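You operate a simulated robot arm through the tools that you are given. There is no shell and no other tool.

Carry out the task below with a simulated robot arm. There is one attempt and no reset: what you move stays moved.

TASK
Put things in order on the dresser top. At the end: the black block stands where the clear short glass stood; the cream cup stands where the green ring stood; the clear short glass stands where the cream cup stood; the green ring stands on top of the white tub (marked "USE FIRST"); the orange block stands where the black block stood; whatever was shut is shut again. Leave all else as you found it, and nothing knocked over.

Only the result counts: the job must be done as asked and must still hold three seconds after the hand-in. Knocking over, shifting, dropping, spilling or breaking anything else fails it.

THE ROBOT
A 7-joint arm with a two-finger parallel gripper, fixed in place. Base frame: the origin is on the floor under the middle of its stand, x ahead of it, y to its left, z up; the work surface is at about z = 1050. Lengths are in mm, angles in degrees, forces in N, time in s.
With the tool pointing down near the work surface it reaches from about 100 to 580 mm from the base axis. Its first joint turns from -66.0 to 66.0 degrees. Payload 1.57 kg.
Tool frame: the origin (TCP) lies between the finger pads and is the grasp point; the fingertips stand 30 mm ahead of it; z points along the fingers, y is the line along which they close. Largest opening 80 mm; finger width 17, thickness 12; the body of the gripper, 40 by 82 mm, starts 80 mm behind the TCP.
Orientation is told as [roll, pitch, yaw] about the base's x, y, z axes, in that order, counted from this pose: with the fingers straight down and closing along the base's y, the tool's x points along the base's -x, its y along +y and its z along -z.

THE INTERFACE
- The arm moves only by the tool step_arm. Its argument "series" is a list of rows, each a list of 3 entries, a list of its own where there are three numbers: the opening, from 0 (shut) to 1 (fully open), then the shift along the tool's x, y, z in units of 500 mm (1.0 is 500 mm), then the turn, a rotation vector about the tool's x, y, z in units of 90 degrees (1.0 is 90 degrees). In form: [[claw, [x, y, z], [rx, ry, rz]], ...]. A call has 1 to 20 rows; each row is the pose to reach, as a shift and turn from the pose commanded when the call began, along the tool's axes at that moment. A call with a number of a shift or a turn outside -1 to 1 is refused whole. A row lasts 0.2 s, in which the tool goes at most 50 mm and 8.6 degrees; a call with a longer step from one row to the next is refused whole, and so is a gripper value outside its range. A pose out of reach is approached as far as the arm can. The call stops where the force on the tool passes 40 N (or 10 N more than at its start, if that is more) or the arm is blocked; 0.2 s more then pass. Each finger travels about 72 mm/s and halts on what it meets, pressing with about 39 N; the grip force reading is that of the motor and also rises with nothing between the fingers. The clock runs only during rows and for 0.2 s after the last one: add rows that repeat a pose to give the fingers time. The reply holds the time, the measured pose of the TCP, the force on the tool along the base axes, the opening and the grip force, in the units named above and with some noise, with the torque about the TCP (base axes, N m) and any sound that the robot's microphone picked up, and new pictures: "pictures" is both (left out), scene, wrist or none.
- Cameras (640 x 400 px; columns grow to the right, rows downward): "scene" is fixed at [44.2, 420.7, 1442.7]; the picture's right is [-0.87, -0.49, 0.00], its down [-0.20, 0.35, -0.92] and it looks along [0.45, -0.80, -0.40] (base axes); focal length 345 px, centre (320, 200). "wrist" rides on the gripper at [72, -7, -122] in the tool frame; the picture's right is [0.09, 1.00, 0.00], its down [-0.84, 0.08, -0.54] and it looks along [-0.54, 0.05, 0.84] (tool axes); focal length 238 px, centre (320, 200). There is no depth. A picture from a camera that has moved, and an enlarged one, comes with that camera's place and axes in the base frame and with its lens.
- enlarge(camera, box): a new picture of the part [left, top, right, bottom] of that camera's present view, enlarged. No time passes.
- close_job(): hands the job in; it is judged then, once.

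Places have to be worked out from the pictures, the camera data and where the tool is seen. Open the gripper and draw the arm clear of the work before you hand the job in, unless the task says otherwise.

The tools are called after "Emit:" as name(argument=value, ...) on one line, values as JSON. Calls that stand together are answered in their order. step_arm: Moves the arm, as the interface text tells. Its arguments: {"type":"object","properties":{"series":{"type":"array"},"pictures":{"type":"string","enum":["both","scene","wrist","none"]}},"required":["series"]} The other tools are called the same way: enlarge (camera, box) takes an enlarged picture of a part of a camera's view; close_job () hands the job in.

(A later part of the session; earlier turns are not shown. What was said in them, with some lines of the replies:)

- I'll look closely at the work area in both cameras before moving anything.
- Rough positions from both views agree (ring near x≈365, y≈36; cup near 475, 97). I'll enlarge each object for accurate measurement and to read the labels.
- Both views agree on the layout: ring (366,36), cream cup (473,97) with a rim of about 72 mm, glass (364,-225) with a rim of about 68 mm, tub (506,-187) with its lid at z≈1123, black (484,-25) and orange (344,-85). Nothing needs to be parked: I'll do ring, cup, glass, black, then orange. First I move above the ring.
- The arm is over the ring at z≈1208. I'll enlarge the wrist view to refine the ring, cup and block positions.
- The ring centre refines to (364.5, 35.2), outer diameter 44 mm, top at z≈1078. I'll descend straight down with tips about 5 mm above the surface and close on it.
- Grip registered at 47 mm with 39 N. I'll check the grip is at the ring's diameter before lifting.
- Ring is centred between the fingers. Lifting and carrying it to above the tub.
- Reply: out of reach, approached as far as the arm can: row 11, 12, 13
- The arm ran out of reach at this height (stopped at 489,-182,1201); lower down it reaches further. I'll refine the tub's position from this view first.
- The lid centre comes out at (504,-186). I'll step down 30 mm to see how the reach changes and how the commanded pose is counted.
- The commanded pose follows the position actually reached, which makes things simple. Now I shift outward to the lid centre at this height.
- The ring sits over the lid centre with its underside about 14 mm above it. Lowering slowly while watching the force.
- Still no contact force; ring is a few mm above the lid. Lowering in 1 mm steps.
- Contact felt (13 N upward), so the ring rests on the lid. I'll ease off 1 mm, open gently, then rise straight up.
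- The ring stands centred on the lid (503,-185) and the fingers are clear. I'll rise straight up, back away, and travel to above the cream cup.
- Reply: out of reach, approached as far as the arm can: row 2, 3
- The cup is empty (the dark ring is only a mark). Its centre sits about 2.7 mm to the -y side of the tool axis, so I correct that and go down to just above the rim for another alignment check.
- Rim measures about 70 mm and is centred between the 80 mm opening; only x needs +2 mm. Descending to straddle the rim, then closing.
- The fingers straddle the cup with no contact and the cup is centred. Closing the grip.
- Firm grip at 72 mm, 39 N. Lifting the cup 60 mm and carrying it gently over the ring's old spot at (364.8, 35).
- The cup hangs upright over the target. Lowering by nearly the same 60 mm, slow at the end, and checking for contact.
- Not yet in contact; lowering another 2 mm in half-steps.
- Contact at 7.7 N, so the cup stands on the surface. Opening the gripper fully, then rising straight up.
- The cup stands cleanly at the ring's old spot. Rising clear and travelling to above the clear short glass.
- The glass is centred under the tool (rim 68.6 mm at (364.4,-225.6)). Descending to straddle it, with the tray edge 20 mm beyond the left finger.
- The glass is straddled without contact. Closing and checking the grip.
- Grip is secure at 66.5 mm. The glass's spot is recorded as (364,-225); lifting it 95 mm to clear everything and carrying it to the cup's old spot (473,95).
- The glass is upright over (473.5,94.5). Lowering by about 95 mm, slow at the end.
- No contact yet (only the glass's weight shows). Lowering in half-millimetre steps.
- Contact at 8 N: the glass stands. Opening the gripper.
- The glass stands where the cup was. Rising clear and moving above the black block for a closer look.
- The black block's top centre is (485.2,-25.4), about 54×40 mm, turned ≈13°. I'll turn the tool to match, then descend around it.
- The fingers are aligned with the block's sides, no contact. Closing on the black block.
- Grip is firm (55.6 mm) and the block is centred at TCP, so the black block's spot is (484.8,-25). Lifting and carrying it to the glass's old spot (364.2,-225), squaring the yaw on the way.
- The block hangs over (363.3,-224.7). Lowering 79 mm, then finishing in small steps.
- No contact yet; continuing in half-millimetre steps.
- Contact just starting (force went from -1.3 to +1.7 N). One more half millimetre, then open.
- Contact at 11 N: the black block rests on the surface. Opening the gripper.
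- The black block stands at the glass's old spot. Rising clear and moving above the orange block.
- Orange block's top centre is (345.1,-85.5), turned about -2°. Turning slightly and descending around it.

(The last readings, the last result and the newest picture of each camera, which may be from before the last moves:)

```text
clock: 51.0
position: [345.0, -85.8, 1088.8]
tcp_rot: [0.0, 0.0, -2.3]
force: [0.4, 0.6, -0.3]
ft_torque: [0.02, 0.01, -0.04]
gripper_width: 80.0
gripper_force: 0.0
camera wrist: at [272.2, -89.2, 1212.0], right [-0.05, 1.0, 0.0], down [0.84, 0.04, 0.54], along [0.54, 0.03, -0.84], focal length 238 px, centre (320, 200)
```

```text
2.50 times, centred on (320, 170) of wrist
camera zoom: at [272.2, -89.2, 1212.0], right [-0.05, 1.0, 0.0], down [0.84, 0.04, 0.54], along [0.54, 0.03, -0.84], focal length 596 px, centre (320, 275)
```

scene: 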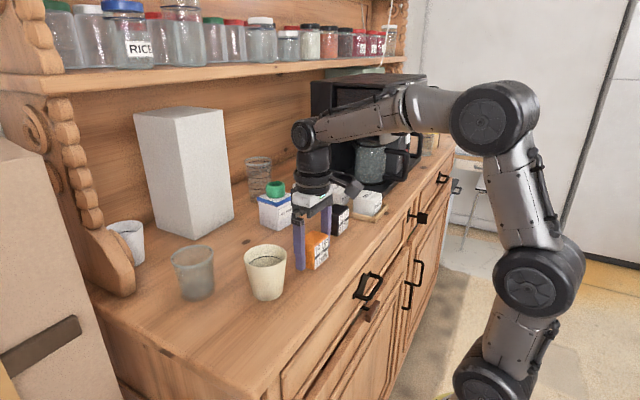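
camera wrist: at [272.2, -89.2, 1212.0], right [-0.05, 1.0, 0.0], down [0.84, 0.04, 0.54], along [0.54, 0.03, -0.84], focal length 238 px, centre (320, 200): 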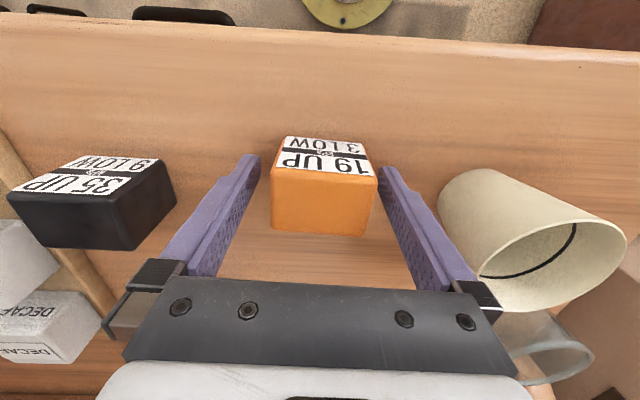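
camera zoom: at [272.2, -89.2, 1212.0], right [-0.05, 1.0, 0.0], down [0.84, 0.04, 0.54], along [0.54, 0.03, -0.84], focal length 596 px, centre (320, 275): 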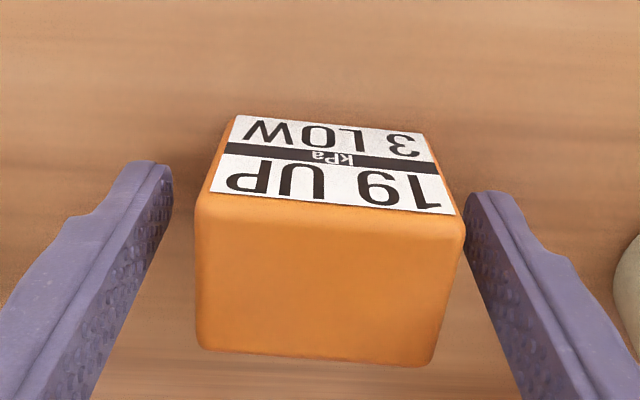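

Fingers flank the orange block with clearance on both sides. Closing on it.

Emit:
step_arm(series=[[0.8, [0, 0, 0], [0, 0, 0]], [0.5, [0, 0, 0], [0, 0, 0]], [0.4, [0, 0, 0], [0, 0, 0]], [0.4, [0, 0, 0], [0, 0, 0]]], pictures="wrist")

Emit:
enlarge(camera="wrist", box=[220, 90, 420, 250])

```text
clock: 52.0
position: [343.5, -86.3, 1088.9]
tcp_rot: [0.0, 0.0, -2.4]
force: [0.1, 1.2, 0.7]
ft_torque: [0.04, 0.0, 0.0]
gripper_width: 55.9
gripper_force: 39.4
camera wrist: at [272.2, -89.2, 1212.3], right [-0.05, 1.0, 0.0], down [0.84, 0.04, 0.54], along [0.54, 0.03, -0.84], focal length 238 px, centre (320, 200)
```

wrist: 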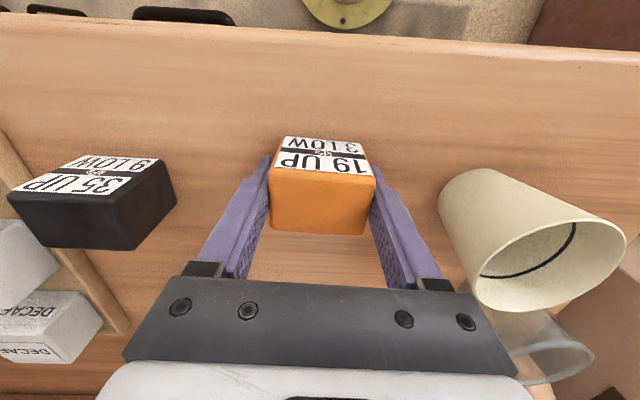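

```text
2.50 times, centred on (320, 170) of wrist
camera zoom: at [272.2, -89.2, 1212.3], right [-0.05, 1.0, 0.0], down [0.84, 0.04, 0.54], along [0.54, 0.03, -0.84], focal length 596 px, centre (320, 275)
```

zoom: 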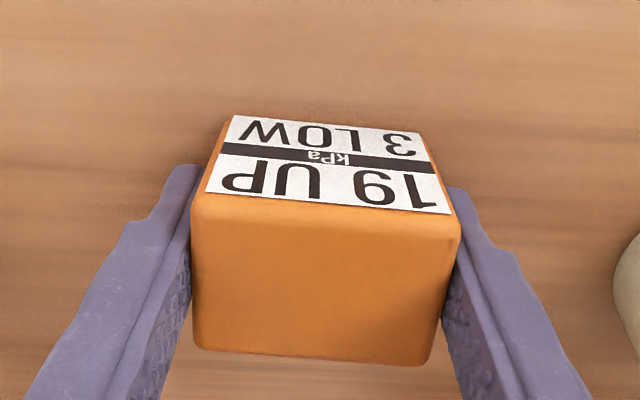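

Grip is good (55.9 mm, block centred). Lifting 80 mm and carrying it to the black block's old spot (484.8,-25), turning to the yaw the black block had.

Emit:
step_arm(series=[[0.4, [0, 0, -0.03], [0, 0, 0]], [0.4, [0, 0, -0.08], [0, 0, 0]], [0.4, [0, 0, -0.13], [0, 0, 0]], [0.4, [0, 0, -0.16], [0, 0, 0]], [0.4, [-0.046, 0.0222, -0.16], [0, 0, -0.03]], [0.4, [-0.092, 0.0444, -0.16], [0, 0, -0.06]], [0.4, [-0.138, 0.0666, -0.16], [0, 0, -0.09]], [0.4, [-0.184, 0.0888, -0.16], [0, 0, -0.12]], [0.4, [-0.23, 0.111, -0.16], [0, 0, -0.15]], [0.4, [-0.276, 0.1332, -0.16], [0, 0, -0.173]], [0.4, [-0.276, 0.1332, -0.16], [0, 0, -0.173]]])

Emit:
enlarge(camera="scene", box=[140, 150, 340, 310])

```text
clock: 54.4
position: [485.0, -26.4, 1169.1]
tcp_rot: [0.0, -0.1, 13.3]
force: [-0.1, -0.4, -1.6]
ft_torque: [0.01, -0.01, 0.01]
gripper_width: 55.8
gripper_force: 39.0
camera wrist: at [417.1, -48.2, 1292.7], right [-0.32, 0.95, 0.0], down [0.8, 0.27, 0.54], along [0.51, 0.17, -0.84], focal length 238 px, centre (320, 200)
```

scene: 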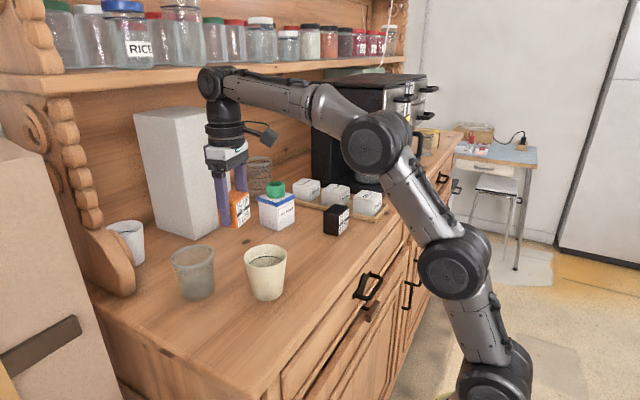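
wrist: 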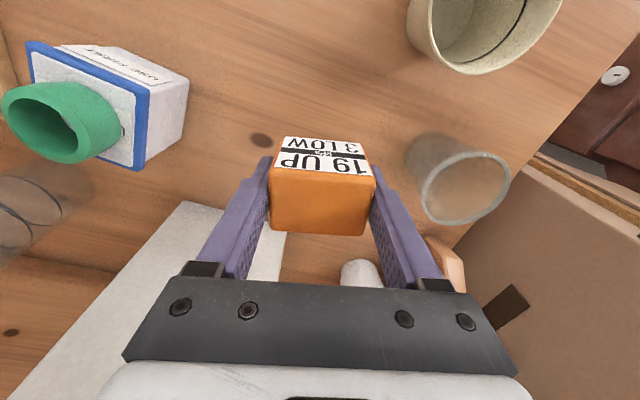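

```text
2.50 times, centred on (240, 230) of scene
camera zoom: at [44.3, 420.7, 1442.7], right [-0.87, -0.49, 0.0], down [-0.2, 0.35, -0.92], along [0.45, -0.8, -0.4], focal length 862 px, centre (520, 125)
```

zoom: 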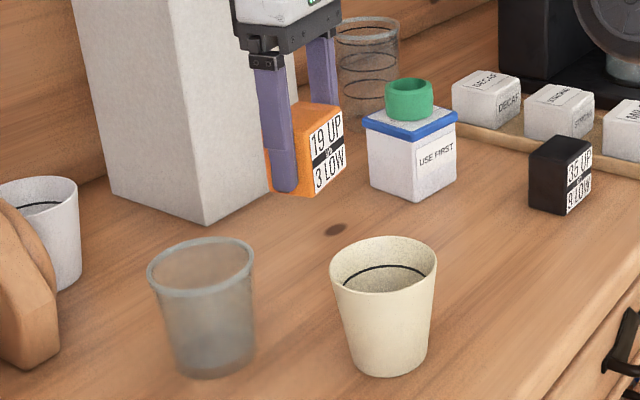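

Within 1 mm of the pick-up pose used for the black block; I correct that small offset and lower.

Emit:
step_arm(series=[[0.4, [0.0013, 0.0022, 0.04], [0, 0, 0]], [0.4, [0.0013, 0.0022, 0.08], [0, 0, 0]], [0.4, [0.0013, 0.0022, 0.12], [0, 0, 0]], [0.4, [0.0013, 0.0022, 0.145], [0, 0, 0]], [0.4, [0.0013, 0.0022, 0.155], [0, 0, 0]], [0.4, [0.0013, 0.0022, 0.159], [0, 0, 0]], [0.4, [0.0013, 0.0022, 0.159], [0, 0, 0]]], pictures="none")

```text
clock: 56.0
position: [484.0, -23.2, 1089.0]
tcp_rot: [0.0, 0.1, 13.2]
force: [1.4, -0.4, -1.8]
ft_torque: [-0.02, -0.01, 0.06]
gripper_width: 55.4
gripper_force: 38.8
```

No contact yet; lowering in half-millimetre steps.

Emit:
step_arm(series=[[0.4, [0, 0, 0.001], [0, 0, 0]], [0.4, [0, 0, 0.002], [0, 0, 0]], [0.4, [0, 0, 0.003], [0, 0, 0]], [0.4, [0, 0, 0.003], [0, 0, 0]]], pictures="none")

```text
clock: 57.0
position: [484.4, -24.3, 1088.2]
tcp_rot: [0.0, -0.2, 13.2]
force: [-1.2, -0.6, 3.3]
ft_torque: [0.03, 0.15, -0.03]
gripper_width: 55.4
gripper_force: 39.1
```

Contact is starting (3.3 N). Another half millimetre to seat it.

Emit:
step_arm(series=[[0.4, [0, 0, 0.001], [0, 0, 0]], [0.4, [0, 0, 0.001], [0, 0, 0]], [0.4, [0, 0, 0.001], [0, 0, 0]]], pictures="none")

```text
clock: 57.8
position: [484.9, -24.0, 1087.6]
tcp_rot: [0.0, -0.1, 13.2]
force: [-1.4, -1.0, 11.3]
ft_torque: [0.03, 0.31, -0.05]
gripper_width: 55.6
gripper_force: 38.8
```

Seated at 11 N. Opening the gripper.

Emit:
step_arm(series=[[0.74, [0, 0, 0], [0, 0, 0]], [0.85, [0, 0, 0], [0, 0, 0]], [1, [0, 0, 0], [0, 0, 0]], [1, [0, 0, 0], [0, 0, 0]]])

Emit:
enlarge(camera="wrist", box=[220, 90, 420, 250])

```text
clock: 58.8
position: [484.2, -24.0, 1086.7]
tcp_rot: [0.0, 0.0, 13.2]
force: [0.1, 0.4, 0.3]
ft_torque: [0.03, 0.0, -0.02]
gripper_width: 80.1
gripper_force: 0.1
camera wrist: at [416.1, -46.9, 1211.0], right [-0.32, 0.95, 0.0], down [0.8, 0.27, 0.54], along [0.51, 0.17, -0.84], focal length 238 px, centre (320, 200)
```

scene: 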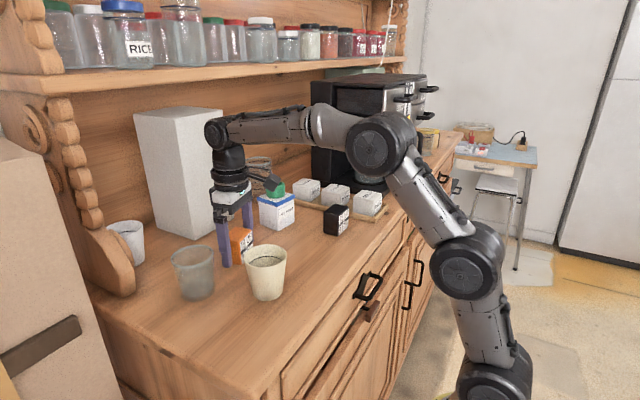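
wrist: 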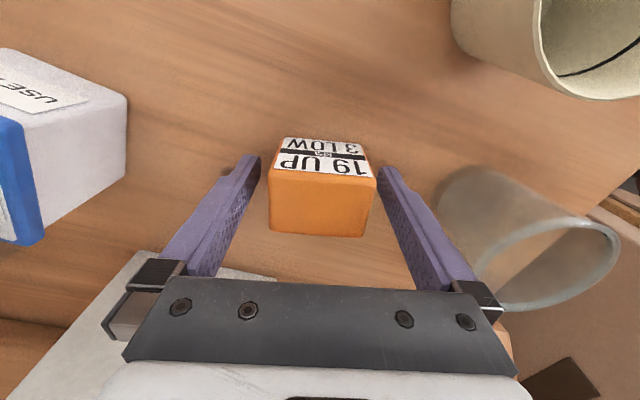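

```text
2.50 times, centred on (320, 170) of wrist
camera zoom: at [416.1, -46.9, 1211.0], right [-0.32, 0.95, 0.0], down [0.8, 0.27, 0.54], along [0.51, 0.17, -0.84], focal length 596 px, centre (320, 275)
```

zoom: 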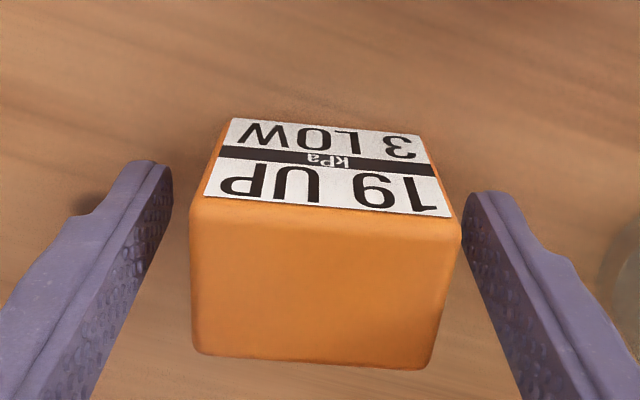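

The orange block stands free. Rising straight up, then drawing the arm back clear for a final check of everything.

Emit:
step_arm(series=[[1, [0, 0, -0.04], [0, 0, 0]], [1, [0, 0, -0.1], [0, 0, 0]], [1, [0, 0, -0.17], [0, 0, 0]], [1, [0, 0, -0.22], [0, 0, 0]], [1, [0.0717, -0.0207, -0.243], [0, 0, 0.03]], [1, [0.1434, -0.0414, -0.267], [0, 0, 0.06]], [1, [0.215, -0.0621, -0.29], [0, 0, 0.09]], [1, [0.2867, -0.0828, -0.313], [0, 0, 0.12]], [1, [0.358, -0.1035, -0.337], [0, 0, 0.147]], [1, [0.43, -0.1243, -0.36], [0, 0, 0.147]], [1, [0.43, -0.1243, -0.36], [0, 0, 0.147]]])

Emit:
enlarge(camera="scene", box=[90, 140, 410, 340])

Emit:
enlarge(camera="scene", box=[150, 210, 310, 310])

Emit:
enlarge(camera="scene", box=[230, 150, 400, 256])

```text
clock: 61.2
position: [288.4, -134.0, 1266.8]
tcp_rot: [-0.1, -0.1, 0.1]
force: [0.7, 1.0, 0.2]
ft_torque: [0.03, -0.02, -0.03]
gripper_width: 79.9
gripper_force: 0.1
camera wrist: at [217.4, -139.8, 1390.2], right [-0.09, 1.0, 0.0], down [0.84, 0.08, 0.54], along [0.54, 0.05, -0.84], focal length 238 px, centre (320, 200)
```

scene: 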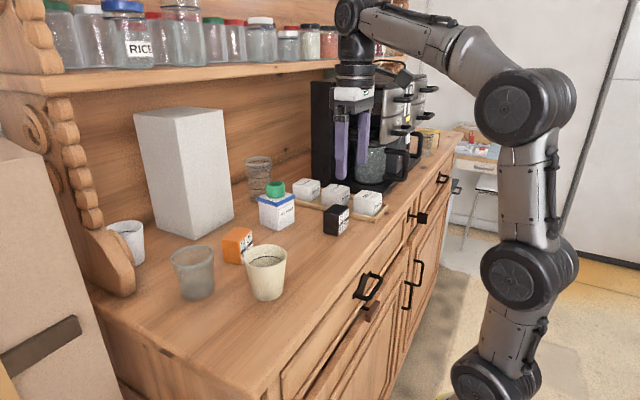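
wrist: 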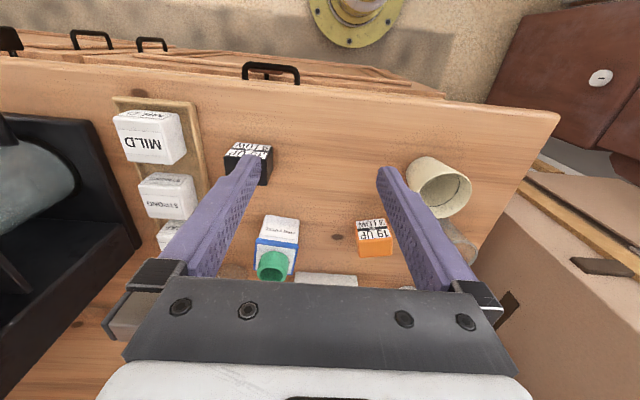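

```text
2.00 times, centred on (250, 240) of scene
camera zoom: at [44.2, 420.7, 1442.7], right [-0.87, -0.49, 0.0], down [-0.2, 0.35, -0.92], along [0.45, -0.8, -0.4], focal length 690 px, centre (460, 120)
```

zoom: 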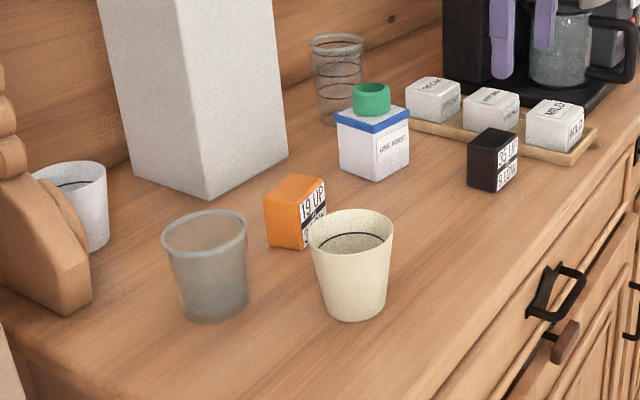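

```text
4.00 times, centred on (230, 260) of scene
camera zoom: at [44.2, 420.7, 1442.7], right [-0.87, -0.49, 0.0], down [-0.2, 0.35, -0.92], along [0.45, -0.8, -0.4], focal length 1379 px, centre (680, -40)
```

zoom: 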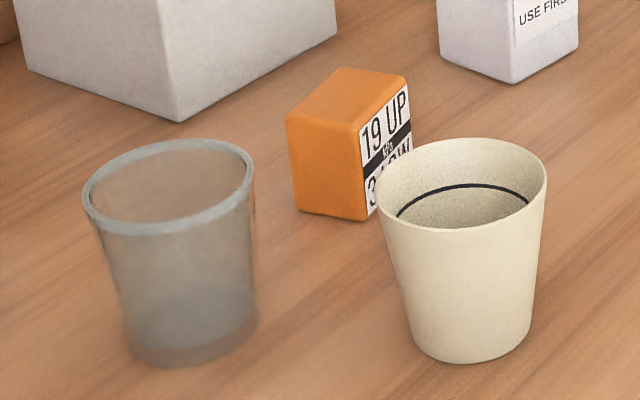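

```text
3.76 times, centred on (315, 203) of scene
camera zoom: at [44.2, 420.7, 1442.7], right [-0.87, -0.49, 0.0], down [-0.2, 0.35, -0.92], along [0.45, -0.8, -0.4], focal length 1298 px, centre (339, 189)
```

zoom: 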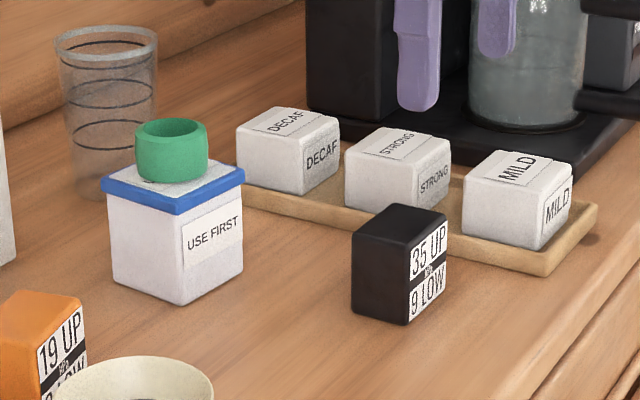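

Everything is in place:
- The ring is centred on the tub lid, and the tub has not shifted.
- The cup is at the ring's spot, the glass at the cup's spot, the black block at the glass's spot, and the orange block at the black block's spot.
- Everything is upright, the drawers and lid look unchanged, and the gripper is open and clear.

Handing in.

Emit:
close_job()

```text
The job is handed in.
```

The dresser top is rearranged as you asked, and the job is handed in. My final camera check showed everything upright and nothing else visibly moved.

| Object | Now stands | Position (x, y in mm) |
|---|---|---|
| Green ring | Centred on the lid of the "USE FIRST" tub | (503, -185) |
| Cream cup | Where the green ring stood | (365, 35) |
| Clear short glass | Where the cream cup stood | (473, 94) |
| Black block | Where the clear short glass stood | (364, -225) |
| Orange block | Where the black block stood | (485, -25) |

I estimated the positions from the cameras and arm readings; they should be good to a few millimetres. The orange block is turned to match how the black block stood. The black block is set square at its new spot.

I opened nothing. The tub lid stayed shut, and the drawers look the same as at the start. The gripper is open and the arm is clear of the work.
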